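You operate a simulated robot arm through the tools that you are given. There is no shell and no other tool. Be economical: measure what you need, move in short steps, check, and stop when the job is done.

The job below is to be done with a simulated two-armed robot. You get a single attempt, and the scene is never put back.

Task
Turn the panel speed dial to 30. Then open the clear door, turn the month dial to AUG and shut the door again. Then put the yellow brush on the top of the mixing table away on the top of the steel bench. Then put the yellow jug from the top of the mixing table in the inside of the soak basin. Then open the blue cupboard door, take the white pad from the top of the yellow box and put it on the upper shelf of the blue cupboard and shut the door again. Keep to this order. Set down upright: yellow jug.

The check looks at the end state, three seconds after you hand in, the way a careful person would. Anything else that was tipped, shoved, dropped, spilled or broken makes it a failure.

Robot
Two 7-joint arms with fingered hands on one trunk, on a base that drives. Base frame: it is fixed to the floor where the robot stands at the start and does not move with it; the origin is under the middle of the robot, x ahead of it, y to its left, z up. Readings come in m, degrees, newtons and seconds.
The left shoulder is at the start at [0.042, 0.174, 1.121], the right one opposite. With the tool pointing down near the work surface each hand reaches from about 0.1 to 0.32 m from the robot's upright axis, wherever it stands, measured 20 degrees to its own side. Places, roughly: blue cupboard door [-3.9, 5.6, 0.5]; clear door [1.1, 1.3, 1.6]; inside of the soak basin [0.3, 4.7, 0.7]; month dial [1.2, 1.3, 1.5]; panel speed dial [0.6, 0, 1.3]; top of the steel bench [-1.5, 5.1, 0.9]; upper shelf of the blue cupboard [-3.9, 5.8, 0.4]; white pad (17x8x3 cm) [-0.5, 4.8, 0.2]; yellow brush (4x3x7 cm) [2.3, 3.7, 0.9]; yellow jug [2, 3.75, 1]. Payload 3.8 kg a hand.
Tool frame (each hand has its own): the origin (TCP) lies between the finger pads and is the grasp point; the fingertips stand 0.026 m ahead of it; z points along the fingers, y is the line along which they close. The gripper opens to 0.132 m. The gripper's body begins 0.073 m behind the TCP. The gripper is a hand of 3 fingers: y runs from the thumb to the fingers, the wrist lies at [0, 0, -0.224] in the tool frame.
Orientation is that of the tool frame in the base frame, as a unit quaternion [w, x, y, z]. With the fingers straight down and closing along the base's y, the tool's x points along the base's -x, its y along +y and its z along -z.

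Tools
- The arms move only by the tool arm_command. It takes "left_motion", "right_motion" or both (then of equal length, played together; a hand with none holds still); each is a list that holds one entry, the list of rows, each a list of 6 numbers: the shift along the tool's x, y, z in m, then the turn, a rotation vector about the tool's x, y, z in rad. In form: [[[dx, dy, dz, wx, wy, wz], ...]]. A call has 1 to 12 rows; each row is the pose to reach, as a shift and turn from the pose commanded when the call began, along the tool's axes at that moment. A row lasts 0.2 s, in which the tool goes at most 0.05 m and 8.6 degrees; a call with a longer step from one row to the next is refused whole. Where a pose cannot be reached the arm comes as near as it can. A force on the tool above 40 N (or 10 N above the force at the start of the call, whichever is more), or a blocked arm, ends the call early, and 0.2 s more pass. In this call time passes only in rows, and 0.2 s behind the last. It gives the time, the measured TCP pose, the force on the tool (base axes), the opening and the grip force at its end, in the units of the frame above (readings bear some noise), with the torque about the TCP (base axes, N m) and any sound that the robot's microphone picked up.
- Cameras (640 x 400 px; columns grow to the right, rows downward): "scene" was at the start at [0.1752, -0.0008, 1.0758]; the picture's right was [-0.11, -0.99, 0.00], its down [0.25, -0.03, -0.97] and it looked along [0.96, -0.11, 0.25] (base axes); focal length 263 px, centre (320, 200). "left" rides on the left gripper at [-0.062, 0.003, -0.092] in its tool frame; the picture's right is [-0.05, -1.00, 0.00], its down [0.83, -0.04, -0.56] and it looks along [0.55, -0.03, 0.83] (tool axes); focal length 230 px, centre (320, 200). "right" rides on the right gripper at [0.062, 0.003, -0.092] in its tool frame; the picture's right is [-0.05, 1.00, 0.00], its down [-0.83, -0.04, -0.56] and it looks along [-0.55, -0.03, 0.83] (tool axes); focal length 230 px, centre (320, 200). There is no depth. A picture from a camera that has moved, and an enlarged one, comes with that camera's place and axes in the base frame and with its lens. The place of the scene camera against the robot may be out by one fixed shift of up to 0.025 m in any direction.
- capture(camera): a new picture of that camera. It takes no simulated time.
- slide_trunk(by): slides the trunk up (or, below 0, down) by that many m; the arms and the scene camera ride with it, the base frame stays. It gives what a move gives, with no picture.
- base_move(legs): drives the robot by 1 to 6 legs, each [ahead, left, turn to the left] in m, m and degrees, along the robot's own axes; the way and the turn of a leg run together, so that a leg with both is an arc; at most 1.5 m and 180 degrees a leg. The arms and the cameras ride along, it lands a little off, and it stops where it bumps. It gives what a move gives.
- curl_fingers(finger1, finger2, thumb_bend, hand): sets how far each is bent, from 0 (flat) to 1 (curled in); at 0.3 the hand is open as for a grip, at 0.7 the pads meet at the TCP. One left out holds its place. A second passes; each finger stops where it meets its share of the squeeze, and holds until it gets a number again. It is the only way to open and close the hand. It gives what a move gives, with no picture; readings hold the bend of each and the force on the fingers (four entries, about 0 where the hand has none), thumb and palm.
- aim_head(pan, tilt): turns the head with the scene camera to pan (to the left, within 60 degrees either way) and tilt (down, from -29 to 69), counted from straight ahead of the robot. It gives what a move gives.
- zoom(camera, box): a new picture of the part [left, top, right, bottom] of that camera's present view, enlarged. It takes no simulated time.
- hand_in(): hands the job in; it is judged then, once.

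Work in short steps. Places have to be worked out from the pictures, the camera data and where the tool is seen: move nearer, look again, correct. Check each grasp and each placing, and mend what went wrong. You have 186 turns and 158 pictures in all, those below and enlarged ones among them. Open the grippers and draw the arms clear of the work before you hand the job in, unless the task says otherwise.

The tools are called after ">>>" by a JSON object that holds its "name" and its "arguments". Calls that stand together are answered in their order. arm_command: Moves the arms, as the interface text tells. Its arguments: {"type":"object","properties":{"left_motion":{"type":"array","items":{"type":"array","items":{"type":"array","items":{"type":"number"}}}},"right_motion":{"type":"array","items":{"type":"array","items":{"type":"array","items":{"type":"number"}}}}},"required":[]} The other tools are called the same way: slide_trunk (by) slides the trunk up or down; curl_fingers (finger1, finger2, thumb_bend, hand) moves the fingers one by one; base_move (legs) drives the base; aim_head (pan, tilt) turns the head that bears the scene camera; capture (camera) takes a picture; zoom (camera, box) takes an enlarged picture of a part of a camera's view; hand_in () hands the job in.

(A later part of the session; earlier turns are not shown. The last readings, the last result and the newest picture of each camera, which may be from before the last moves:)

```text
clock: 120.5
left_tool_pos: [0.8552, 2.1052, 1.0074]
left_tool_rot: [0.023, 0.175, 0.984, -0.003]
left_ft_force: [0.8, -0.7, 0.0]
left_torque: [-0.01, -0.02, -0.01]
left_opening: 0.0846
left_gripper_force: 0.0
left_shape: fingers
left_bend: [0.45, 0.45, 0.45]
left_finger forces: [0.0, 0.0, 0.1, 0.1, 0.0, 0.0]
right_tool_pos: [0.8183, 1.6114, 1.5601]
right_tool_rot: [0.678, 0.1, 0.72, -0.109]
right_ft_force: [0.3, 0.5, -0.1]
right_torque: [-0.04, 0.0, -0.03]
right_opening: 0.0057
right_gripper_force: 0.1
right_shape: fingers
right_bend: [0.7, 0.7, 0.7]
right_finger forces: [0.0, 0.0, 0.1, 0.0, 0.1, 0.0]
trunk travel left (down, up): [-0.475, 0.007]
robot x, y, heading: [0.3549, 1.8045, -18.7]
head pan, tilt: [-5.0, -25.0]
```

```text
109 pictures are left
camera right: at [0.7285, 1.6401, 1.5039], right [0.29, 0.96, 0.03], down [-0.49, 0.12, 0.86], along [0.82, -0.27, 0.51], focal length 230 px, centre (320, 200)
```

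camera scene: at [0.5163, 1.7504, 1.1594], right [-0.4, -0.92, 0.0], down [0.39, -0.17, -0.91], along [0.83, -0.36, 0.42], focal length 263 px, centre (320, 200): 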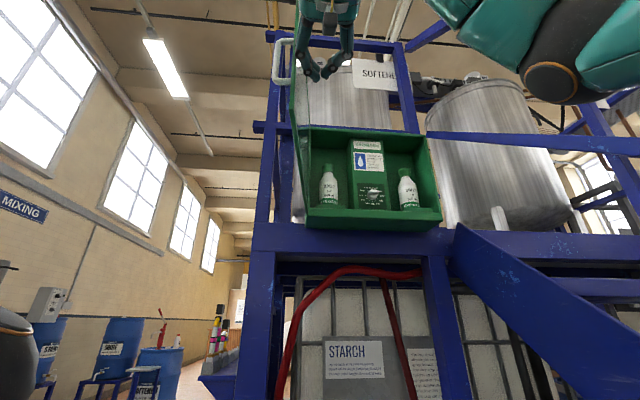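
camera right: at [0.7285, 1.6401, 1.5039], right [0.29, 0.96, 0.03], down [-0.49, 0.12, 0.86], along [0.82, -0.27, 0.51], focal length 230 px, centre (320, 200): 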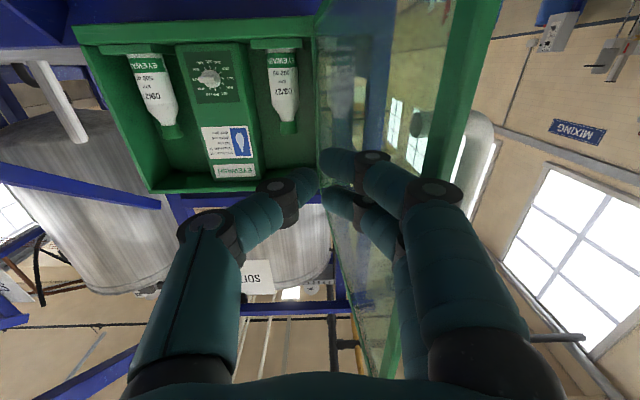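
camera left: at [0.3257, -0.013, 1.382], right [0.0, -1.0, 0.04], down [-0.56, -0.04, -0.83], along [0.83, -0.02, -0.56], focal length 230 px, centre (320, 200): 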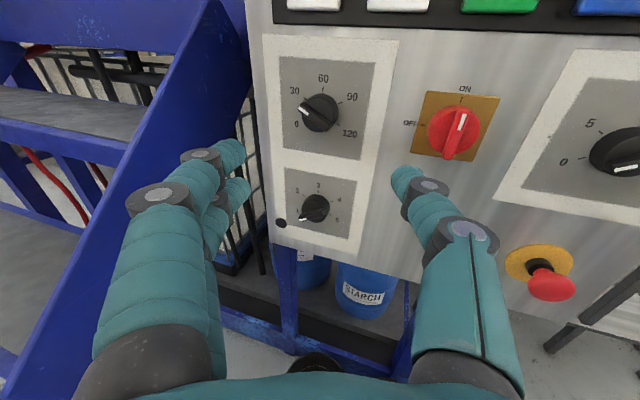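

The door stands at ~90°. I zoom in to read the month dial.

>>> {"name": "zoom", "arguments": {"camera": "right", "box": [170, 35, 250, 110]}}

>>> {"name": "zoom", "arguments": {"camera": "scene", "box": [295, 120, 445, 235]}}

```text
5.33 times, centred on (210, 72) of right
camera zoom: at [0.7285, 1.6401, 1.5039], right [0.29, 0.96, 0.03], down [-0.49, 0.12, 0.86], along [0.82, -0.27, 0.51], focal length 1227 px, centre (907, 880)
```

zoom: 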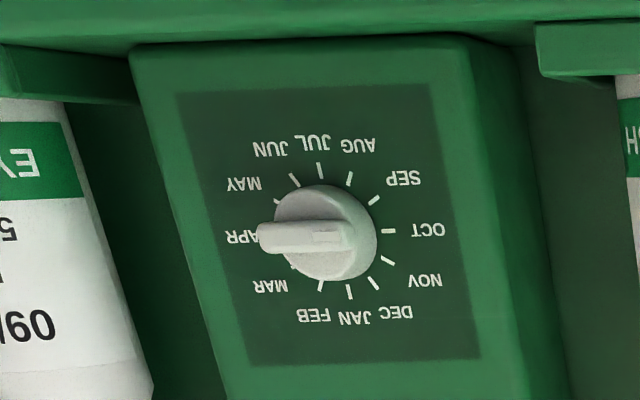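

```text
3.48 times, centred on (370, 178) of scene
camera zoom: at [0.5163, 1.7504, 1.1594], right [-0.4, -0.92, 0.0], down [0.39, -0.17, -0.91], along [0.83, -0.36, 0.42], focal length 914 px, centre (146, 278)
```

zoom: 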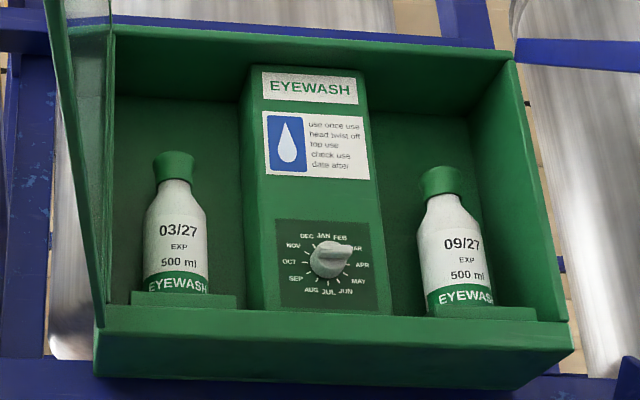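

The dial is at about [1.131, 1.303, 1.523]. I move the right hand in front of it for a closer look.

>>> {"name": "arm_command", "arguments": {"right_motion": [[[0.01, -0.045, 0, 0, 0, 0], [0.02, -0.09, 0, 0, 0, 0], [0.03, -0.135, 0.02, 0, 0, 0], [0.04, -0.18, 0.05, 0, 0, 0], [0.04, -0.19, 0.09, 0, 0, 0]]]}}

>>> {"name": "base_move", "arguments": {"legs": [[0.12, 0, 0]]}}

>>> {"name": "capture", "arguments": {"camera": "right"}}

>>> {"name": "capture", "arguments": {"camera": "scene"}}

```text
refused: row 3 steps farther than a row can; nothing moved
```

```text
clock: 121.7
left_tool_pos: [0.9689, 2.0652, 1.0095]
left_tool_rot: [0.024, 0.175, 0.984, -0.002]
left_ft_force: [-0.7, 0.2, -0.5]
left_torque: [-0.02, -0.01, -0.03]
left_opening: 0.0845
left_gripper_force: 0.1
left_shape: fingers
left_bend: [0.45, 0.45, 0.45]
left_finger forces: [0.0, 0.0, 0.0, 0.0, 0.0, 0.0]
right_tool_pos: [0.93, 1.5698, 1.5606]
right_tool_rot: [0.679, 0.1, 0.719, -0.108]
right_ft_force: [-0.3, 0.7, 0.2]
right_torque: [-0.02, 0.02, 0.0]
right_opening: 0.0057
right_gripper_force: 0.0
right_shape: fingers
right_bend: [0.7, 0.7, 0.7]
right_finger forces: [0.0, 0.1, 0.0, 0.0, 0.0, 0.0]
trunk travel left (down, up): [-0.475, 0.007]
robot x, y, heading: [0.4669, 1.7631, -18.8]
head pan, tilt: [-5.0, -25.0]
```

```text
106 pictures are left
camera right: at [0.8398, 1.6001, 1.5048], right [0.29, 0.96, 0.03], down [-0.5, 0.12, 0.86], along [0.82, -0.27, 0.51], focal length 230 px, centre (320, 200)
```

right: 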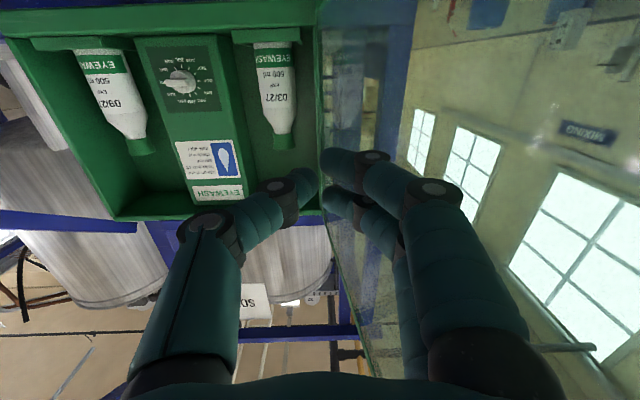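

```text
105 pictures are left
camera scene: at [0.6287, 1.7111, 1.1597], right [-0.4, -0.92, 0.0], down [0.39, -0.17, -0.91], along [0.83, -0.36, 0.42], focal length 263 px, centre (320, 200)
```

scene: 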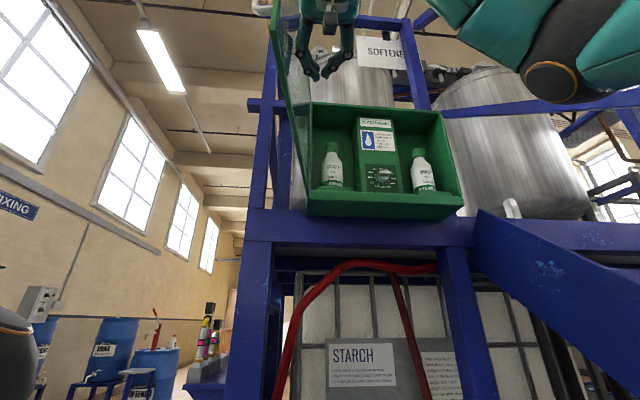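

The arm call was refused for step size, the base move went through safely. I redo the hand motion in smaller steps.

>>> {"name": "arm_command", "arguments": {"right_motion": [[[0.008, -0.045, 0, 0, 0, 0], [0.016, -0.09, 0, 0, 0, 0], [0.024, -0.13, 0.02, 0, 0, 0], [0.032, -0.165, 0.05, 0, 0, 0], [0.04, -0.188, 0.09, 0, 0, 0], [0.04, -0.188, 0.13, 0, 0, 0]]]}}

>>> {"name": "capture", "arguments": {"camera": "right"}}

```text
clock: 123.1
left_tool_pos: [0.9701, 2.0651, 1.0089]
left_tool_rot: [0.022, 0.176, 0.984, -0.002]
left_ft_force: [0.2, -0.1, -0.9]
left_torque: [-0.02, -0.02, 0.02]
left_opening: 0.0845
left_gripper_force: 0.1
left_shape: fingers
left_bend: [0.45, 0.45, 0.45]
left_finger forces: [0.0, 0.1, 0.1, 0.0, 0.1, 0.0]
right_tool_pos: [0.9976, 1.3523, 1.5158]
right_tool_rot: [0.678, 0.101, 0.72, -0.109]
right_ft_force: [0.4, 0.5, 0.8]
right_torque: [0.05, 0.0, -0.04]
right_opening: 0.0058
right_gripper_force: 0.0
right_shape: fingers
right_bend: [0.7, 0.7, 0.7]
right_finger forces: [0.1, 0.1, 0.0, 0.0, 0.0, 0.1]
trunk travel left (down, up): [-0.475, 0.007]
robot x, y, heading: [0.4701, 1.7667, -18.6]
head pan, tilt: [-5.0, -25.0]
```

```text
104 pictures are left
camera right: at [0.9079, 1.3813, 1.4597], right [0.29, 0.96, 0.03], down [-0.49, 0.12, 0.86], along [0.82, -0.27, 0.51], focal length 230 px, centre (320, 200)
```

right: 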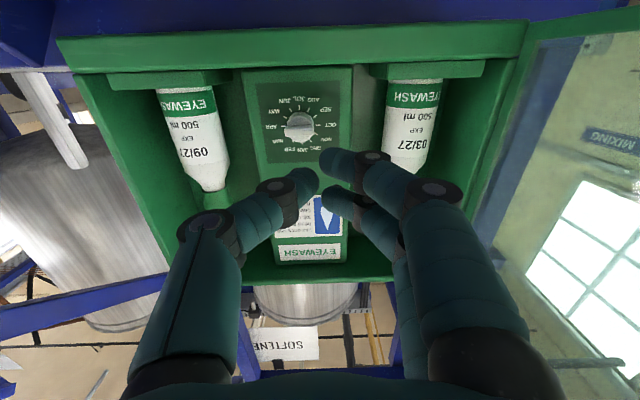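

>>> {"name": "zoom", "arguments": {"camera": "right", "box": [255, 80, 345, 165]}}

```text
4.71 times, centred on (300, 122) of right
camera zoom: at [0.9079, 1.3813, 1.4597], right [0.29, 0.96, 0.03], down [-0.49, 0.12, 0.86], along [0.82, -0.27, 0.51], focal length 1083 px, centre (414, 565)
```

zoom: 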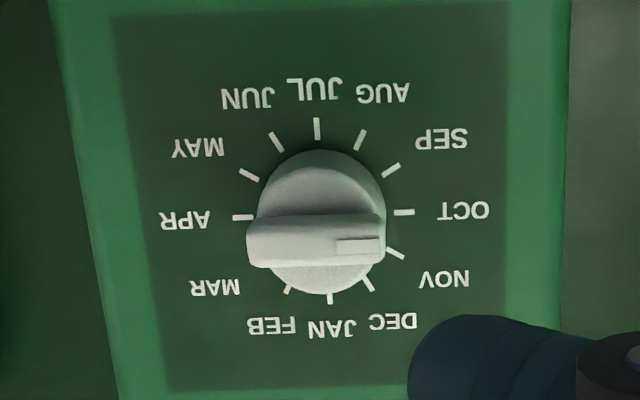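

The mark points at OCT; AUG needs 60° counter-clockwise. I open the fingers part-way and roll the hand +90° so it grips the horizontal ridge from above and below.

>>> {"name": "curl_fingers", "arguments": {"hand": "right", "finger1": 0.5, "finger2": 0.5, "thumb_bend": 0.5}}

>>> {"name": "arm_command", "arguments": {"right_motion": [[[-0.001, -0.002, 0.005, 0, 0, 0.1428], [-0.002, -0.004, 0.01, 0, 0, 0.2856], [-0.003, -0.006, 0.015, 0, 0, 0.4284], [-0.004, -0.008, 0.02, 0, 0, 0.5712], [-0.005, -0.01, 0.025, 0, 0, 0.714], [-0.006, -0.012, 0.03, 0, 0, 0.8568], [-0.007, -0.014, 0.035, 0, 0, 0.9996], [-0.008, -0.016, 0.04, 0, 0, 1.1424], [-0.009, -0.018, 0.045, 0, 0, 1.2852], [-0.01, -0.02, 0.05, 0, 0, 1.428], [-0.01, -0.02, 0.05, 0, 0, 1.5708]]]}}

>>> {"name": "capture", "arguments": {"camera": "right"}}

```text
clock: 124.1
left_tool_pos: [0.9686, 2.0653, 1.0088]
left_tool_rot: [0.022, 0.176, 0.984, -0.002]
left_ft_force: [0.5, 0.3, -0.2]
left_torque: [0.03, -0.01, -0.01]
left_opening: 0.0844
left_gripper_force: 0.0
left_shape: fingers
left_bend: [0.45, 0.45, 0.45]
left_finger forces: [0.0, 0.1, 0.0, 0.1, 0.0, 0.0]
right_tool_pos: [0.9966, 1.352, 1.516]
right_tool_rot: [0.679, 0.101, 0.719, -0.109]
right_ft_force: [0.3, 0.6, 1.5]
right_torque: [-0.03, -0.01, -0.04]
right_opening: 0.0667
right_gripper_force: 0.0
right_shape: fingers
right_bend: [0.5, 0.5, 0.5]
right_finger forces: [0.0, 0.1, 0.1, 0.1, 0.0, 0.0]
trunk travel left (down, up): [-0.475, 0.007]
robot x, y, heading: [0.4694, 1.7621, -18.5]
head pan, tilt: [-5.0, -25.0]
```

```text
clock: 126.5
left_tool_pos: [0.9682, 2.0656, 1.0081]
left_tool_rot: [0.024, 0.176, 0.984, -0.002]
left_ft_force: [0.1, -0.2, 0.1]
left_torque: [0.01, -0.03, 0.01]
left_opening: 0.0847
left_gripper_force: 0.0
left_shape: fingers
left_bend: [0.45, 0.45, 0.45]
left_finger forces: [0.0, 0.2, 0.0, 0.1, 0.0, 0.1]
right_tool_pos: [1.0402, 1.3192, 1.5247]
right_tool_rot: [0.556, 0.581, 0.436, 0.404]
right_ft_force: [0.3, 0.1, 0.0]
right_torque: [-0.03, 0.01, -0.01]
right_opening: 0.0669
right_gripper_force: 0.1
right_shape: fingers
right_bend: [0.5, 0.5, 0.5]
right_finger forces: [0.0, 0.1, 0.0, 0.1, 0.1, 0.0]
trunk travel left (down, up): [-0.475, 0.007]
robot x, y, heading: [0.4708, 1.7634, -18.5]
head pan, tilt: [-5.0, -25.0]
```

```text
102 pictures are left
camera right: at [0.971, 1.4044, 1.5323], right [0.04, -0.05, 1.0], down [-0.77, -0.63, 0.0], along [0.63, -0.77, -0.07], focal length 230 px, centre (320, 200)
```

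right: 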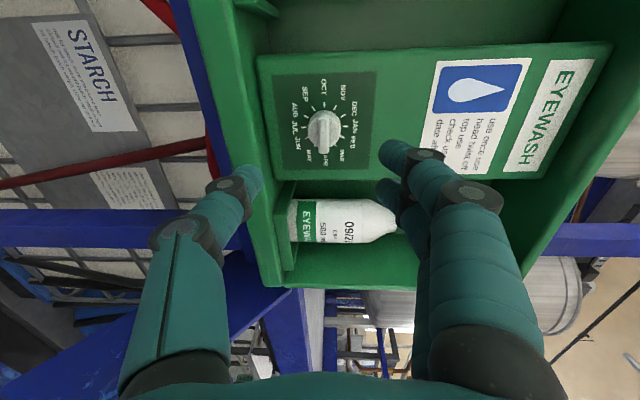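

Aligned within 5 mm of the dial axis, plate ~0.13 m ahead. I advance 8 cm.

>>> {"name": "arm_command", "arguments": {"right_motion": [[[-0.004, 0.002, 0.03, 0, 0, 0], [-0.005, 0.002, 0.06, 0, 0, 0], [-0.005, 0.002, 0.08, 0, 0, 0]]]}}

>>> {"name": "capture", "arguments": {"camera": "right"}}

```text
clock: 127.3
left_tool_pos: [0.9689, 2.0648, 1.0082]
left_tool_rot: [0.023, 0.175, 0.984, -0.002]
left_ft_force: [0.8, 0.2, -0.3]
left_torque: [-0.02, -0.04, 0.01]
left_opening: 0.0845
left_gripper_force: 0.1
left_shape: fingers
left_bend: [0.45, 0.45, 0.45]
left_finger forces: [0.0, 0.0, 0.0, 0.0, 0.0, 0.1]
right_tool_pos: [1.1145, 1.2905, 1.5235]
right_tool_rot: [0.557, 0.579, 0.438, 0.404]
right_ft_force: [0.3, 1.0, -0.4]
right_torque: [-0.02, -0.01, 0.01]
right_opening: 0.0673
right_gripper_force: 0.1
right_shape: fingers
right_bend: [0.5, 0.5, 0.5]
right_finger forces: [0.0, 0.0, 0.0, 0.0, 0.1, 0.1]
trunk travel left (down, up): [-0.475, 0.007]
robot x, y, heading: [0.4671, 1.7625, -18.5]
head pan, tilt: [-5.0, -25.0]
```

```text
101 pictures are left
camera right: at [1.0461, 1.3761, 1.5305], right [0.04, -0.05, 1.0], down [-0.77, -0.63, 0.0], along [0.63, -0.77, -0.06], focal length 230 px, centre (320, 200)
```

right: 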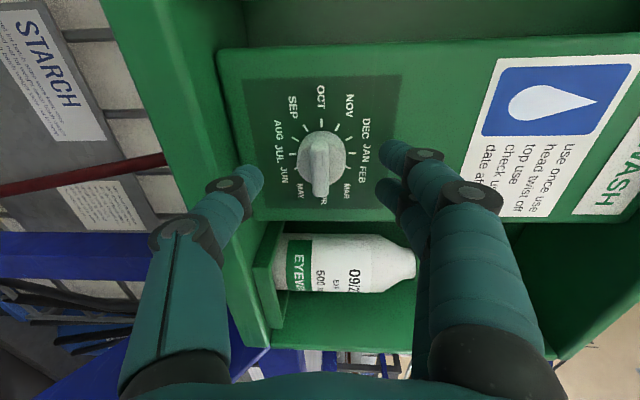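

Centred. I advance another 1.8 cm and close on the ridge.

>>> {"name": "arm_command", "arguments": {"right_motion": [[[0, -0.002, 0.018, 0, 0, 0]]]}}

>>> {"name": "curl_fingers", "arguments": {"hand": "right", "finger1": 0.68, "finger2": 0.68, "thumb_bend": 0.68}}

>>> {"name": "capture", "arguments": {"camera": "right"}}

```text
clock: 127.7
left_tool_pos: [0.9683, 2.065, 1.0095]
left_tool_rot: [0.022, 0.176, 0.984, -0.003]
left_ft_force: [0.2, -0.2, -0.5]
left_torque: [-0.02, -0.02, -0.02]
left_opening: 0.0845
left_gripper_force: 0.1
left_shape: fingers
left_bend: [0.45, 0.45, 0.45]
left_finger forces: [0.1, 0.1, 0.1, 0.1, 0.0, 0.1]
right_tool_pos: [1.1315, 1.2893, 1.5213]
right_tool_rot: [0.558, 0.578, 0.437, 0.404]
right_ft_force: [-0.6, -1.0, -0.4]
right_torque: [0.02, 0.01, -0.01]
right_opening: 0.0673
right_gripper_force: 0.0
right_shape: fingers
right_bend: [0.5, 0.5, 0.5]
right_finger forces: [0.1, 0.1, 0.0, 0.0, 0.0, 0.0]
trunk travel left (down, up): [-0.475, 0.007]
robot x, y, heading: [0.4657, 1.7665, -18.7]
head pan, tilt: [-5.0, -25.0]
```

```text
clock: 128.7
left_tool_pos: [0.9689, 2.0653, 1.0083]
left_tool_rot: [0.022, 0.175, 0.984, -0.002]
left_ft_force: [0.4, 0.2, -0.4]
left_torque: [0.01, -0.03, 0.01]
left_opening: 0.0845
left_gripper_force: 0.1
left_shape: fingers
left_bend: [0.45, 0.45, 0.45]
left_finger forces: [0.1, 0.0, 0.1, 0.1, 0.1, 0.0]
right_tool_pos: [1.1325, 1.2873, 1.5192]
right_tool_rot: [0.557, 0.579, 0.437, 0.404]
right_ft_force: [2.0, 0.2, 4.2]
right_torque: [-0.05, -0.11, 0.02]
right_opening: 0.0258
right_gripper_force: 7.5
right_shape: fingers
right_bend: [0.63, 0.63, 0.65]
right_finger forces: [5.0, 4.5, 0.0, 0.0, 5.1, 0.1]
trunk travel left (down, up): [-0.475, 0.007]
robot x, y, heading: [0.4684, 1.7679, -18.8]
head pan, tilt: [-5.0, -25.0]
```

```text
100 pictures are left
camera right: at [1.0626, 1.3714, 1.5273], right [0.04, -0.05, 1.0], down [-0.77, -0.63, 0.0], along [0.63, -0.77, -0.06], focal length 230 px, centre (320, 200)
```

right: 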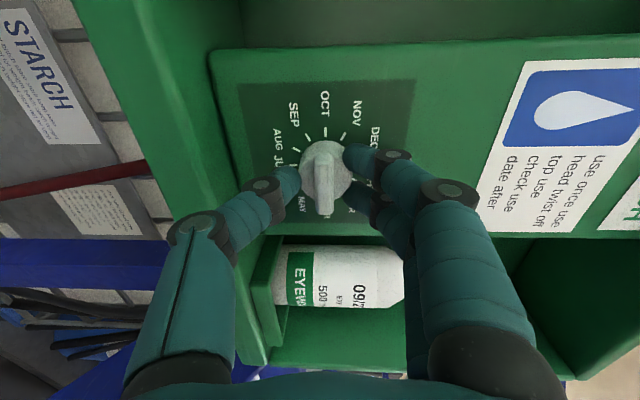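

Firm grip. I turn 60° counter-clockwise.

>>> {"name": "arm_command", "arguments": {"right_motion": [[[0, 0, 0, 0, 0, -0.15], [0, 0, 0, 0, 0, -0.3], [0, 0, 0, 0, 0, -0.45], [0, 0, 0, 0, 0, -0.6], [0, 0, 0, 0, 0, -0.75], [0, 0, 0, 0, 0, -0.9], [0, 0, 0, 0, 0, -1.05]]]}}

>>> {"name": "zoom", "arguments": {"camera": "right", "box": [220, 70, 420, 230]}}

```text
clock: 130.3
left_tool_pos: [0.9686, 2.0643, 1.0088]
left_tool_rot: [0.022, 0.176, 0.984, -0.003]
left_ft_force: [0.0, 0.0, -0.3]
left_torque: [0.01, 0.02, 0.03]
left_opening: 0.0848
left_gripper_force: 0.1
left_shape: fingers
left_bend: [0.45, 0.45, 0.45]
left_finger forces: [0.1, 0.0, 0.0, 0.0, 0.0, 0.0]
right_tool_pos: [1.1317, 1.2851, 1.5213]
right_tool_rot: [0.685, 0.282, 0.669, 0.069]
right_ft_force: [2.8, -2.5, 8.0]
right_torque: [-0.01, -0.17, -0.13]
right_opening: 0.0246
right_gripper_force: 7.9
right_shape: fingers
right_bend: [0.63, 0.62, 0.66]
right_finger forces: [2.9, 7.2, 0.0, 0.0, 5.6, 0.0]
trunk travel left (down, up): [-0.475, 0.007]
robot x, y, heading: [0.4708, 1.7661, -18.7]
head pan, tilt: [-5.0, -25.0]
```

```text
2.50 times, centred on (320, 150) of right
camera zoom: at [1.0507, 1.3434, 1.4729], right [0.28, 0.81, 0.52], down [-0.62, -0.26, 0.74], along [0.73, -0.53, 0.43], focal length 575 px, centre (320, 325)
```

zoom: 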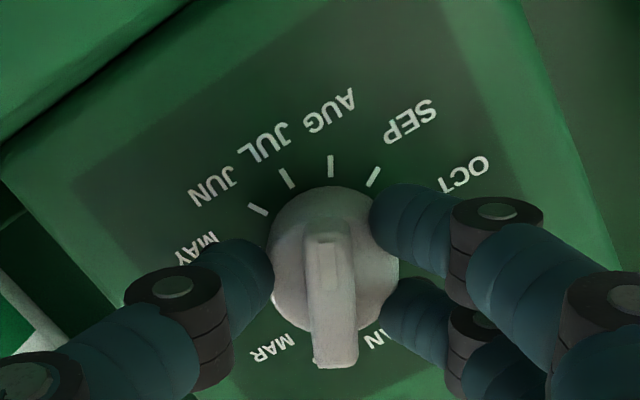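

The mark points at about AUG. I release, back off, and look straight on.

>>> {"name": "curl_fingers", "arguments": {"hand": "right", "finger1": 0.48, "finger2": 0.48, "thumb_bend": 0.48}}

>>> {"name": "arm_command", "arguments": {"right_motion": [[[0, 0, -0.04, 0, 0, 0], [0, 0, -0.08, 0, 0, 0]]]}}

>>> {"name": "zoom", "arguments": {"camera": "right", "box": [270, 70, 370, 170]}}

```text
clock: 131.3
left_tool_pos: [0.9688, 2.0648, 1.0082]
left_tool_rot: [0.023, 0.176, 0.984, -0.002]
left_ft_force: [-0.4, 1.3, 0.2]
left_torque: [0.01, 0.02, 0.02]
left_opening: 0.0845
left_gripper_force: 0.0
left_shape: fingers
left_bend: [0.45, 0.45, 0.45]
left_finger forces: [0.0, 0.0, 0.0, 0.0, 0.1, 0.1]
right_tool_pos: [1.1326, 1.2862, 1.519]
right_tool_rot: [0.684, 0.282, 0.669, 0.07]
right_ft_force: [-0.5, 0.4, -0.3]
right_torque: [-0.02, 0.0, 0.03]
right_opening: 0.0741
right_gripper_force: 0.0
right_shape: fingers
right_bend: [0.48, 0.48, 0.48]
right_finger forces: [0.1, 0.0, 0.0, 0.1, 0.0, 0.0]
trunk travel left (down, up): [-0.475, 0.007]
robot x, y, heading: [0.4667, 1.767, -18.6]
head pan, tilt: [-5.0, -25.0]
```

```text
clock: 131.9
left_tool_pos: [0.9667, 2.0659, 1.0095]
left_tool_rot: [0.024, 0.176, 0.984, -0.002]
left_ft_force: [0.2, 0.0, -0.2]
left_torque: [0.01, -0.05, -0.04]
left_opening: 0.0847
left_gripper_force: 0.0
left_shape: fingers
left_bend: [0.45, 0.45, 0.45]
left_finger forces: [0.0, 0.0, 0.0, 0.1, 0.0, 0.0]
right_tool_pos: [1.0526, 1.3109, 1.5232]
right_tool_rot: [0.683, 0.283, 0.669, 0.07]
right_ft_force: [0.1, 0.2, 1.1]
right_torque: [-0.02, -0.01, -0.01]
right_opening: 0.0741
right_gripper_force: 0.0
right_shape: fingers
right_bend: [0.48, 0.48, 0.48]
right_finger forces: [0.1, 0.0, 0.1, 0.1, 0.1, 0.0]
trunk travel left (down, up): [-0.475, 0.007]
robot x, y, heading: [0.4678, 1.764, -18.5]
head pan, tilt: [-5.0, -25.0]
```

```text
4.00 times, centred on (320, 120) of right
camera zoom: at [0.973, 1.3679, 1.4764], right [0.28, 0.8, 0.53], down [-0.62, -0.27, 0.74], along [0.73, -0.53, 0.42], focal length 920 px, centre (320, 520)
```

zoom: 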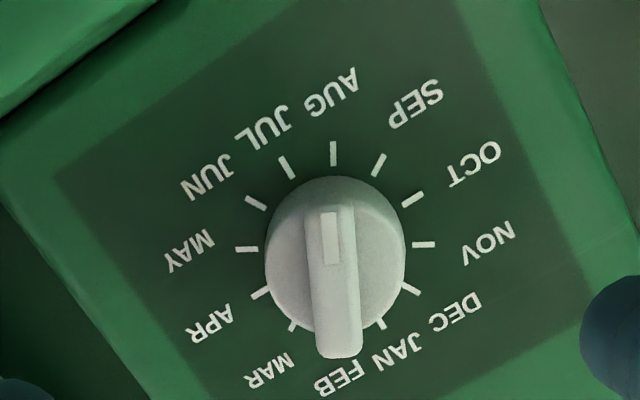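

AUG is set (within ~3°). Now to shut the door: I back the base out, then bring the right fist round to the door's outer (left) side.

>>> {"name": "base_move", "arguments": {"legs": [[-0.34, 0, 0]]}}

>>> {"name": "curl_fingers", "arguments": {"hand": "right", "finger1": 0.7, "finger2": 0.7, "thumb_bend": 0.7}}

>>> {"name": "capture", "arguments": {"camera": "scene"}}

```text
clock: 134.1
left_tool_pos: [0.6469, 2.1723, 1.0097]
left_tool_rot: [0.023, 0.176, 0.984, -0.002]
left_ft_force: [0.2, 0.1, 0.2]
left_torque: [0.01, -0.02, 0.05]
left_opening: 0.0847
left_gripper_force: 0.1
left_shape: fingers
left_bend: [0.45, 0.45, 0.45]
left_finger forces: [0.0, 0.0, 0.0, 0.0, 0.0, 0.0]
right_tool_pos: [0.7318, 1.4164, 1.5233]
right_tool_rot: [0.684, 0.283, 0.669, 0.07]
right_ft_force: [-0.3, -0.5, -1.0]
right_torque: [0.01, 0.03, 0.02]
right_opening: 0.0742
right_gripper_force: 0.0
right_shape: fingers
right_bend: [0.48, 0.48, 0.48]
right_finger forces: [0.1, 0.0, 0.1, 0.0, 0.1, 0.0]
trunk travel left (down, up): [-0.475, 0.007]
robot x, y, heading: [0.145, 1.8715, -18.9]
head pan, tilt: [-5.0, -25.0]
```

```text
clock: 135.1
left_tool_pos: [0.6488, 2.1733, 1.0088]
left_tool_rot: [0.023, 0.177, 0.984, -0.003]
left_ft_force: [0.8, -0.2, -0.2]
left_torque: [0.02, -0.01, -0.01]
left_opening: 0.0845
left_gripper_force: 0.1
left_shape: fingers
left_bend: [0.45, 0.45, 0.45]
left_finger forces: [0.1, 0.0, 0.0, 0.0, 0.1, 0.0]
right_tool_pos: [0.7321, 1.4175, 1.5231]
right_tool_rot: [0.684, 0.283, 0.669, 0.069]
right_ft_force: [-0.4, -0.8, 0.9]
right_torque: [0.0, 0.01, -0.01]
right_opening: 0.0062
right_gripper_force: 0.1
right_shape: fingers
right_bend: [0.7, 0.7, 0.7]
right_finger forces: [0.0, 0.0, 0.1, 0.1, 0.0, 0.1]
trunk travel left (down, up): [-0.475, 0.007]
robot x, y, heading: [0.1474, 1.8741, -18.7]
head pan, tilt: [-5.0, -25.0]
```

```text
97 pictures are left
camera scene: at [0.3064, 1.8195, 1.1594], right [-0.4, -0.92, 0.0], down [0.39, -0.17, -0.91], along [0.83, -0.36, 0.42], focal length 263 px, centre (320, 200)
```

scene: 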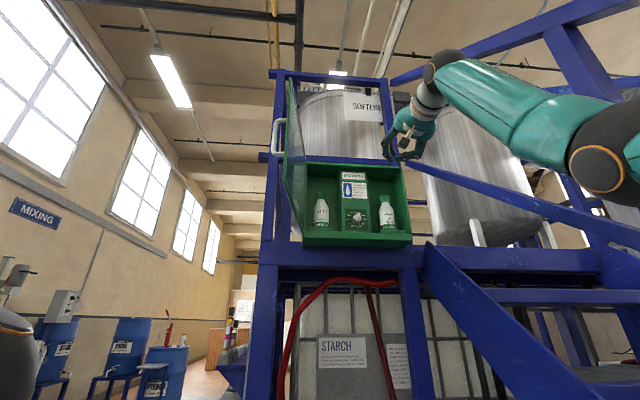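

I circle the fist around the door's free edge to its outer side using the base.

>>> {"name": "base_move", "arguments": {"legs": [[-0.1, 0, 0], [0, 0.36, 0], [0.16, 0, 0]]}}

>>> {"name": "capture", "arguments": {"camera": "scene"}}

>>> {"name": "capture", "arguments": {"camera": "right"}}

```text
clock: 140.7
left_tool_pos: [0.8174, 2.5008, 1.0096]
left_tool_rot: [0.023, 0.176, 0.984, -0.002]
left_ft_force: [0.2, -0.2, -0.1]
left_torque: [0.03, 0.02, -0.02]
left_opening: 0.0844
left_gripper_force: 0.1
left_shape: fingers
left_bend: [0.45, 0.45, 0.45]
left_finger forces: [0.1, 0.0, 0.1, 0.0, 0.0, 0.1]
right_tool_pos: [0.9029, 1.7461, 1.5239]
right_tool_rot: [0.684, 0.282, 0.669, 0.07]
right_ft_force: [0.0, 0.0, -0.4]
right_torque: [0.01, 0.01, 0.01]
right_opening: 0.0059
right_gripper_force: 0.0
right_shape: fingers
right_bend: [0.7, 0.7, 0.7]
right_finger forces: [0.0, 0.0, 0.0, 0.1, 0.0, 0.0]
trunk travel left (down, up): [-0.475, 0.007]
robot x, y, heading: [0.3138, 2.201, -18.8]
head pan, tilt: [-5.0, -25.0]
```

```text
96 pictures are left
camera scene: at [0.4768, 2.1472, 1.1596], right [-0.4, -0.92, 0.0], down [0.39, -0.17, -0.91], along [0.83, -0.36, 0.42], focal length 263 px, centre (320, 200)
```

scene: 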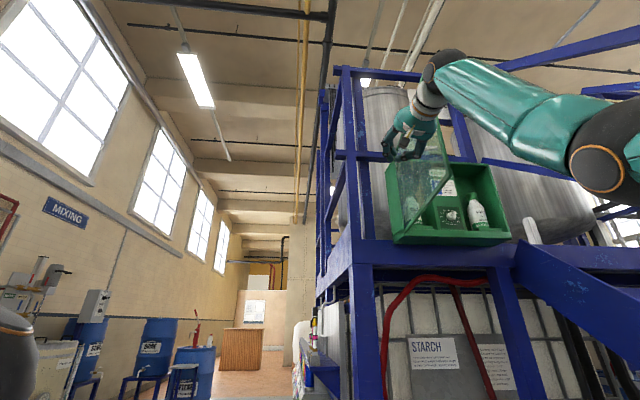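

```text
95 pictures are left
camera right: at [0.8221, 1.8031, 1.4773], right [0.28, 0.81, 0.52], down [-0.62, -0.27, 0.74], along [0.73, -0.53, 0.43], focal length 230 px, centre (320, 200)
```

right: 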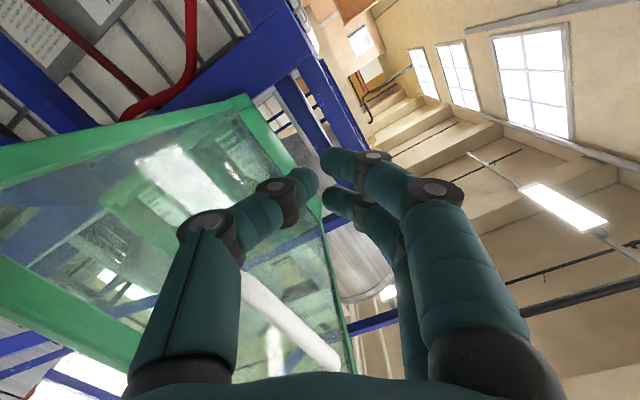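

The fist is outside the door. I sweep right and forward along the closing arc.

>>> {"name": "base_move", "arguments": {"legs": [[0.02, -0.15, 0], [0.025, -0.12, 0], [0.105, -0.13, 0], [0.09, -0.05, 0]]}}

>>> {"name": "capture", "arguments": {"camera": "scene"}}

>>> {"name": "capture", "arguments": {"camera": "right"}}

```text
clock: 146.1
left_tool_pos: [0.8996, 2.0015, 1.0087]
left_tool_rot: [0.023, 0.175, 0.984, -0.003]
left_ft_force: [0.7, 0.5, -0.1]
left_torque: [-0.01, 0.0, 0.03]
left_opening: 0.0848
left_gripper_force: 0.0
left_shape: fingers
left_bend: [0.45, 0.45, 0.45]
left_finger forces: [0.0, 0.0, 0.0, 0.0, 0.0, 0.0]
right_tool_pos: [0.9853, 1.2454, 1.5245]
right_tool_rot: [0.684, 0.281, 0.669, 0.071]
right_ft_force: [-0.1, 0.5, 0.7]
right_torque: [0.01, 0.0, 0.01]
right_opening: 0.0058
right_gripper_force: 0.0
right_shape: fingers
right_bend: [0.7, 0.7, 0.7]
right_finger forces: [0.0, 0.0, 0.0, 0.0, 0.0, 0.0]
trunk travel left (down, up): [-0.475, 0.007]
robot x, y, heading: [0.398, 1.7022, -18.7]
head pan, tilt: [-5.0, -25.0]
```

```text
94 pictures are left
camera scene: at [0.5595, 1.6469, 1.1595], right [-0.4, -0.92, 0.0], down [0.39, -0.17, -0.91], along [0.83, -0.36, 0.42], focal length 263 px, centre (320, 200)
```

scene: 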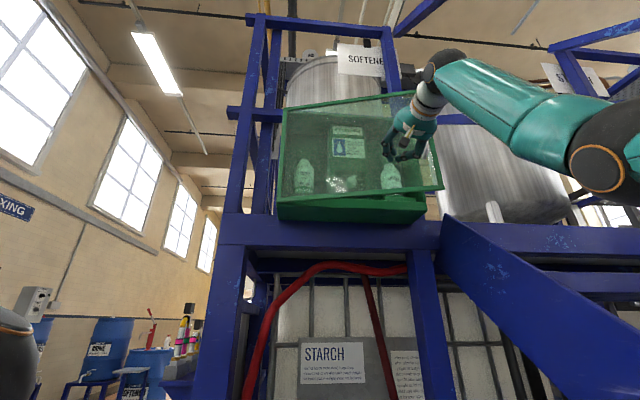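

```text
93 pictures are left
camera right: at [0.905, 1.3031, 1.4774], right [0.28, 0.81, 0.52], down [-0.62, -0.27, 0.74], along [0.73, -0.53, 0.43], focal length 230 px, centre (320, 200)
```

right: 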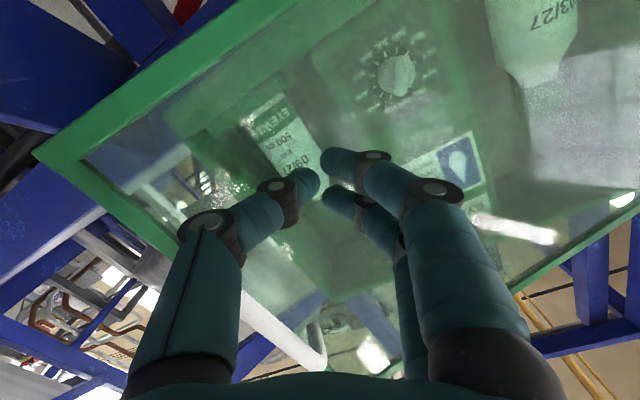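

Door is ~15–20° open. I push forward gently with the arm for force feedback.

>>> {"name": "arm_command", "arguments": {"right_motion": [[[0, 0, 0.02, 0, 0, 0], [0, 0, 0.04, 0, 0, 0], [0, 0, 0.055, 0, 0, 0], [0, 0, 0.07, 0, 0, 0]]]}}

>>> {"name": "capture", "arguments": {"camera": "scene"}}

```text
clock: 147.1
left_tool_pos: [0.8992, 2.0012, 1.0085]
left_tool_rot: [0.023, 0.176, 0.984, -0.002]
left_ft_force: [0.1, 0.7, -0.4]
left_torque: [0.02, 0.01, -0.01]
left_opening: 0.0845
left_gripper_force: 0.1
left_shape: fingers
left_bend: [0.45, 0.45, 0.45]
left_finger forces: [0.1, 0.0, 0.0, 0.1, 0.0, 0.0]
right_tool_pos: [1.0532, 1.2261, 1.5211]
right_tool_rot: [0.684, 0.282, 0.669, 0.071]
right_ft_force: [0.5, 0.1, 0.2]
right_torque: [0.03, 0.02, -0.04]
right_opening: 0.0056
right_gripper_force: 0.2
right_shape: fingers
right_bend: [0.7, 0.7, 0.7]
right_finger forces: [0.1, 0.1, 0.0, 0.0, 0.3, 0.1]
trunk travel left (down, up): [-0.475, 0.007]
robot x, y, heading: [0.4001, 1.7032, -18.3]
head pan, tilt: [-5.0, -25.0]
```

```text
92 pictures are left
camera scene: at [0.5595, 1.6472, 1.1595], right [-0.4, -0.92, 0.0], down [0.39, -0.17, -0.91], along [0.83, -0.36, 0.42], focal length 263 px, centre (320, 200)
```

scene: 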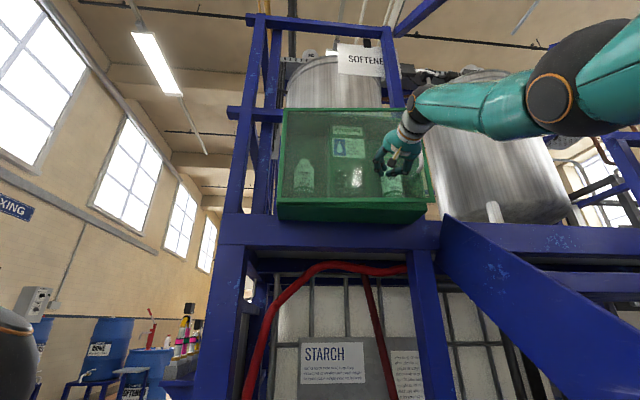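

Nearly closed. I push on with the base a little at a time until it seats.

>>> {"name": "base_move", "arguments": {"legs": [[0.025, 0, 0]]}}

>>> {"name": "arm_command", "arguments": {"right_motion": [[[0, 0, 0.005, 0, 0, 0], [0, 0, 0.01, 0, 0, 0], [0, 0, 0.015, 0, 0, 0], [0, 0, 0.02, 0, 0, 0]]]}}

>>> {"name": "capture", "arguments": {"camera": "scene"}}

```text
clock: 147.9
left_tool_pos: [0.9235, 1.9927, 1.01]
left_tool_rot: [0.023, 0.175, 0.984, -0.002]
left_ft_force: [-0.3, 0.6, 0.7]
left_torque: [-0.01, 0.01, 0.01]
left_opening: 0.0845
left_gripper_force: 0.1
left_shape: fingers
left_bend: [0.45, 0.45, 0.45]
left_finger forces: [0.0, 0.0, 0.0, 0.1, 0.0, 0.0]
right_tool_pos: [1.0761, 1.2164, 1.5192]
right_tool_rot: [0.684, 0.282, 0.669, 0.071]
right_ft_force: [-0.4, -0.4, -0.2]
right_torque: [0.04, -0.04, 0.01]
right_opening: 0.0051
right_gripper_force: 0.0
right_shape: fingers
right_bend: [0.7, 0.7, 0.7]
right_finger forces: [0.1, 0.0, 0.1, 0.1, 0.0, 0.1]
trunk travel left (down, up): [-0.475, 0.007]
robot x, y, heading: [0.4232, 1.693, -18.5]
head pan, tilt: [-5.0, -25.0]
```

```text
clock: 148.9
left_tool_pos: [0.9216, 1.9919, 1.0106]
left_tool_rot: [0.024, 0.176, 0.984, -0.002]
left_ft_force: [0.9, -0.1, 0.2]
left_torque: [-0.02, -0.01, -0.01]
left_opening: 0.0846
left_gripper_force: 0.0
left_shape: fingers
left_bend: [0.45, 0.45, 0.45]
left_finger forces: [0.1, 0.1, 0.1, 0.0, 0.1, 0.0]
right_tool_pos: [1.0829, 1.2151, 1.5214]
right_tool_rot: [0.686, 0.281, 0.668, 0.07]
right_ft_force: [-11.4, 4.7, -1.0]
right_torque: [0.0, -0.05, -0.11]
right_opening: 0.0051
right_gripper_force: 6.1
right_shape: fingers
right_bend: [0.7, 0.71, 0.7]
right_finger forces: [0.0, 4.5, 0.0, 0.0, 7.7, 0.0]
right hand out of reach, approached as far as the arm can: row 3, 4
trunk travel left (down, up): [-0.475, 0.007]
robot x, y, heading: [0.4258, 1.6872, -18.3]
head pan, tilt: [-5.0, -25.0]
```

```text
91 pictures are left
camera scene: at [0.5811, 1.6394, 1.1599], right [-0.4, -0.92, 0.0], down [0.39, -0.17, -0.91], along [0.83, -0.36, 0.42], focal length 263 px, centre (320, 200)
```

scene: 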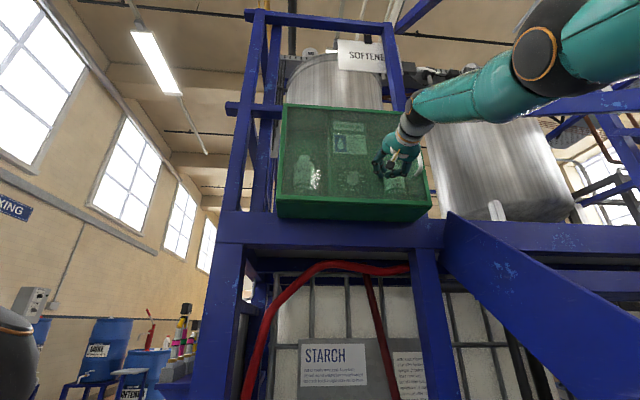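

Firm 11 N contact: the door is seated. I withdraw and verify.

>>> {"name": "base_move", "arguments": {"legs": [[-0.35, 0.1, 0]]}}

>>> {"name": "zoom", "arguments": {"camera": "scene", "box": [270, 120, 450, 250]}}

>>> {"name": "zoom", "arguments": {"camera": "right", "box": [200, 0, 520, 200]}}

```text
clock: 151.2
left_tool_pos: [0.6228, 2.199, 1.009]
left_tool_rot: [0.022, 0.177, 0.984, -0.002]
left_ft_force: [0.0, 0.5, -0.4]
left_torque: [0.01, -0.03, 0.0]
left_opening: 0.0848
left_gripper_force: 0.1
left_shape: fingers
left_bend: [0.45, 0.45, 0.45]
left_finger forces: [0.0, 0.0, 0.0, 0.0, 0.0, 0.1]
right_tool_pos: [0.7846, 1.4192, 1.5198]
right_tool_rot: [0.684, 0.282, 0.669, 0.07]
right_ft_force: [0.2, 0.9, -0.1]
right_torque: [-0.04, -0.01, -0.01]
right_opening: 0.0049
right_gripper_force: 0.1
right_shape: fingers
right_bend: [0.7, 0.7, 0.7]
right_finger forces: [0.0, 0.0, 0.0, 0.1, 0.0, 0.0]
trunk travel left (down, up): [-0.475, 0.007]
robot x, y, heading: [0.1191, 1.9023, -18.7]
head pan, tilt: [-5.0, -25.0]
```

```text
3.08 times, centred on (360, 185) of scene
camera zoom: at [0.2826, 1.8458, 1.1593], right [-0.4, -0.92, 0.0], down [0.39, -0.17, -0.91], along [0.83, -0.36, 0.42], focal length 808 px, centre (197, 246)
```

zoom: 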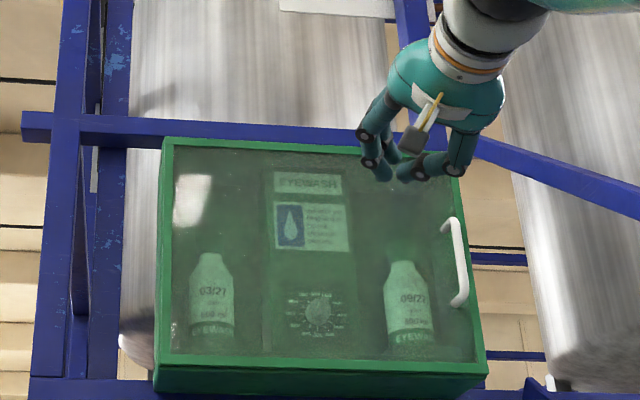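

```text
2.00 times, centred on (360, 100) of right
camera zoom: at [0.7042, 1.4777, 1.4721], right [0.28, 0.8, 0.52], down [-0.62, -0.27, 0.74], along [0.73, -0.53, 0.43], focal length 460 px, centre (240, 400)
```

zoom: 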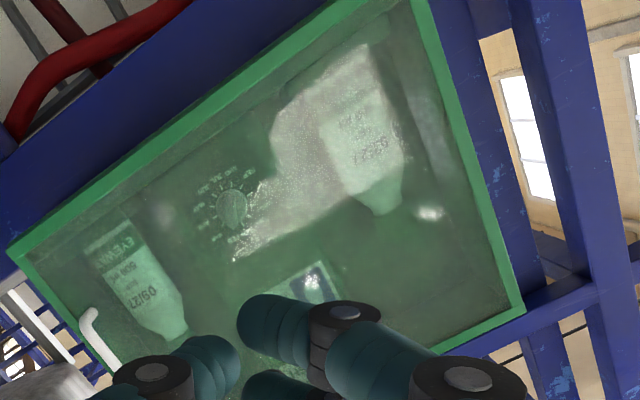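

Door is shut with AUG set. I fold the right arm back to a travel pose.

>>> {"name": "arm_command", "arguments": {"right_motion": [[[0, 0, -0.045, 0, 0, -0.1309], [0, 0, -0.09, 0, 0, -0.2618], [0, 0, -0.135, 0, 0, -0.3927], [0, 0, -0.18, 0, 0, -0.5236]]]}}

>>> {"name": "arm_command", "arguments": {"right_motion": [[[0.045, 0.005, -0.01, 0, 0.1309, 0], [0.09, 0.01, -0.02, 0, 0.2618, 0], [0.135, 0.015, -0.03, 0, 0.3927, 0], [0.18, 0.02, -0.04, 0, 0.5236, 0], [0.225, 0.025, -0.05, 0, 0.6545, 0], [0.27, 0.03, -0.06, 0, 0.7854, 0], [0.315, 0.035, -0.07, 0, 0.9163, 0], [0.36, 0.04, -0.08, 0, 1.0472, 0], [0.405, 0.045, -0.09, 0, 1.1781, 0], [0.45, 0.05, -0.1, 0, 1.309, 0], [0.48, 0.055, -0.12, 0, 1.4399, 0], [0.5, 0.06, -0.14, 0, 1.5708, 0]]]}}

>>> {"name": "aim_head", "arguments": {"pan": 0, "tilt": 15}}

```text
clock: 152.2
left_tool_pos: [0.6219, 2.1994, 1.0082]
left_tool_rot: [0.024, 0.176, 0.984, -0.003]
left_ft_force: [-0.5, 1.3, 0.1]
left_torque: [0.01, 0.03, -0.03]
left_opening: 0.0846
left_gripper_force: 0.1
left_shape: fingers
left_bend: [0.45, 0.45, 0.45]
left_finger forces: [0.0, 0.0, 0.1, 0.1, 0.0, 0.1]
right_tool_pos: [0.6122, 1.4727, 1.5299]
right_tool_rot: [0.679, 0.099, 0.719, -0.11]
right_ft_force: [0.4, -0.2, 0.8]
right_torque: [0.01, 0.02, 0.0]
right_opening: 0.0059
right_gripper_force: 0.0
right_shape: fingers
right_bend: [0.7, 0.7, 0.7]
right_finger forces: [0.0, 0.0, 0.0, 0.0, 0.0, 0.0]
trunk travel left (down, up): [-0.475, 0.007]
robot x, y, heading: [0.1199, 1.9025, -18.5]
head pan, tilt: [-5.0, -25.0]
```

```text
clock: 154.8
left_tool_pos: [0.6231, 2.1995, 1.0086]
left_tool_rot: [0.023, 0.176, 0.984, -0.002]
left_ft_force: [1.1, -0.3, -0.2]
left_torque: [0.0, -0.01, -0.01]
left_opening: 0.0848
left_gripper_force: 0.1
left_shape: fingers
left_bend: [0.45, 0.45, 0.45]
left_finger forces: [0.0, 0.0, 0.1, 0.0, 0.0, 0.1]
right_tool_pos: [0.4673, 1.5701, 1.0361]
right_tool_rot: [-0.031, 0.149, 0.988, -0.007]
right_ft_force: [-0.1, -0.6, 0.3]
right_torque: [-0.01, 0.02, 0.01]
right_opening: 0.0057
right_gripper_force: 0.0
right_shape: fingers
right_bend: [0.7, 0.7, 0.7]
right_finger forces: [0.0, 0.0, 0.1, 0.0, 0.0, 0.0]
trunk travel left (down, up): [-0.475, 0.007]
robot x, y, heading: [0.123, 1.9006, -18.6]
head pan, tilt: [-5.0, -25.0]
```

```text
clock: 155.9
left_tool_pos: [0.6237, 2.1987, 1.0101]
left_tool_rot: [0.023, 0.176, 0.984, -0.002]
left_ft_force: [-0.1, -0.7, -0.9]
left_torque: [0.0, 0.03, -0.02]
left_opening: 0.0846
left_gripper_force: 0.0
left_shape: fingers
left_bend: [0.45, 0.45, 0.45]
left_finger forces: [0.1, 0.1, 0.1, 0.0, 0.0, 0.1]
right_tool_pos: [0.4679, 1.5669, 1.0349]
right_tool_rot: [-0.028, 0.148, 0.989, -0.007]
right_ft_force: [0.5, 0.4, -0.7]
right_torque: [-0.02, -0.01, -0.01]
right_opening: 0.0057
right_gripper_force: 0.1
right_shape: fingers
right_bend: [0.7, 0.7, 0.7]
right_finger forces: [0.1, 0.1, 0.1, 0.0, 0.1, 0.1]
trunk travel left (down, up): [-0.475, 0.007]
robot x, y, heading: [0.1212, 1.8966, -18.5]
head pan, tilt: [0.0, 15.0]
```

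I turn left toward the mixing table and look.

>>> {"name": "base_move", "arguments": {"legs": [[-0.1, 0.4, 0], [0, 0, 65]]}}

>>> {"name": "capture", "arguments": {"camera": "scene"}}

```text
clock: 162.7
left_tool_pos: [0.096, 2.8874, 1.0089]
left_tool_rot: [0.021, -0.379, 0.925, 0.01]
left_ft_force: [-0.6, -0.4, 0.0]
left_torque: [0.01, 0.02, -0.01]
left_opening: 0.0845
left_gripper_force: 0.1
left_shape: fingers
left_bend: [0.45, 0.45, 0.45]
left_finger forces: [0.1, 0.0, 0.0, 0.1, 0.0, 0.0]
right_tool_pos: [0.601, 2.4792, 1.0366]
right_tool_rot: [-0.02, -0.406, 0.914, -0.021]
right_ft_force: [0.3, -0.4, 0.1]
right_torque: [-0.02, -0.03, 0.0]
right_opening: 0.0054
right_gripper_force: 0.1
right_shape: fingers
right_bend: [0.7, 0.7, 0.7]
right_finger forces: [0.0, 0.0, 0.0, 0.0, 0.1, 0.1]
trunk travel left (down, up): [-0.475, 0.007]
robot x, y, heading: [0.1573, 2.3098, 46.3]
head pan, tilt: [0.0, 15.0]
```

```text
88 pictures are left
camera scene: at [0.2857, 2.4621, 1.0995], right [0.72, -0.69, 0.0], down [-0.18, -0.19, -0.97], along [0.67, 0.7, -0.26], focal length 263 px, centre (320, 200)
```

scene: 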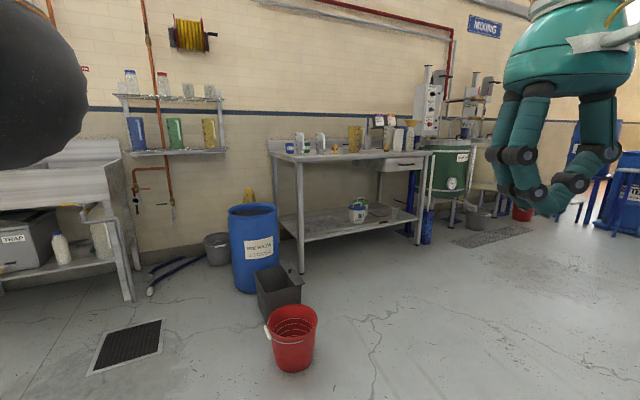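

>>> {"name": "zoom", "arguments": {"camera": "scene", "box": [255, 105, 445, 280]}}

```text
2.29 times, centred on (350, 192) of scene
camera zoom: at [0.2857, 2.4621, 1.0995], right [0.72, -0.69, 0.0], down [-0.18, -0.19, -0.97], along [0.67, 0.7, -0.26], focal length 601 px, centre (251, 217)
```

zoom: 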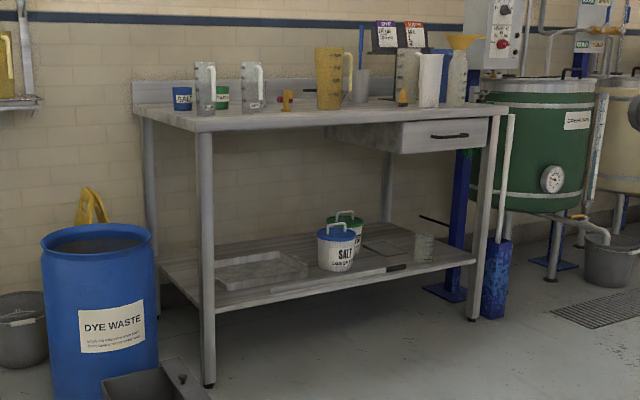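

The table edge is turned about -18° as well. I drive to face it near the brush, keeping clear of the red bucket.

>>> {"name": "base_move", "arguments": {"legs": [[0.92, -0.37, 0], [0.92, -0.37, 0], [0, 0, 25]]}}

>>> {"name": "aim_head", "arguments": {"pan": 0, "tilt": 15}}

>>> {"name": "capture", "arguments": {"camera": "scene"}}

```text
clock: 174.0
left_tool_pos: [1.6698, 3.6232, 1.0096]
left_tool_rot: [0.018, -0.573, 0.819, 0.014]
left_ft_force: [-1.2, -0.9, 0.1]
left_torque: [-0.02, 0.03, 0.02]
left_opening: 0.0846
left_gripper_force: 0.0
left_shape: fingers
left_bend: [0.45, 0.45, 0.45]
left_finger forces: [0.1, 0.1, 0.0, 0.0, 0.0, 0.0]
right_tool_pos: [2.3012, 3.4712, 1.0361]
right_tool_rot: [-0.014, -0.596, 0.802, -0.026]
right_ft_force: [0.5, 0.6, 0.0]
right_torque: [-0.01, -0.03, 0.02]
right_opening: 0.0056
right_gripper_force: 0.0
right_shape: fingers
right_bend: [0.7, 0.7, 0.7]
right_finger forces: [0.0, 0.0, 0.0, 0.0, 0.0, 0.0]
trunk travel left (down, up): [-0.475, 0.007]
robot x, y, heading: [1.972, 3.1241, 71.6]
head pan, tilt: [0.0, 15.0]
```

```text
clock: 174.6
left_tool_pos: [1.6699, 3.6211, 1.0095]
left_tool_rot: [0.018, -0.573, 0.819, 0.015]
left_ft_force: [-0.4, -0.6, 0.8]
left_torque: [-0.01, 0.01, -0.03]
left_opening: 0.0847
left_gripper_force: 0.1
left_shape: fingers
left_bend: [0.45, 0.45, 0.45]
left_finger forces: [0.1, 0.0, 0.1, 0.1, 0.0, 0.1]
right_tool_pos: [2.3018, 3.4696, 1.0357]
right_tool_rot: [-0.016, -0.596, 0.803, -0.025]
right_ft_force: [0.1, -0.3, 0.3]
right_torque: [0.03, -0.01, -0.01]
right_opening: 0.0058
right_gripper_force: 0.0
right_shape: fingers
right_bend: [0.7, 0.7, 0.7]
right_finger forces: [0.0, 0.0, 0.1, 0.0, 0.0, 0.0]
trunk travel left (down, up): [-0.475, 0.007]
robot x, y, heading: [1.9716, 3.1231, 71.7]
head pan, tilt: [0.0, 15.0]
```

```text
86 pictures are left
camera scene: at [2.0266, 3.3237, 1.0995], right [0.95, -0.31, 0.0], down [-0.08, -0.25, -0.97], along [0.3, 0.92, -0.26], focal length 263 px, centre (320, 200)
```

scene: 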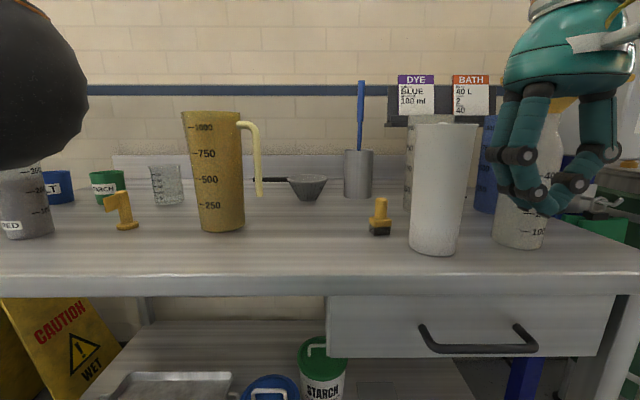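

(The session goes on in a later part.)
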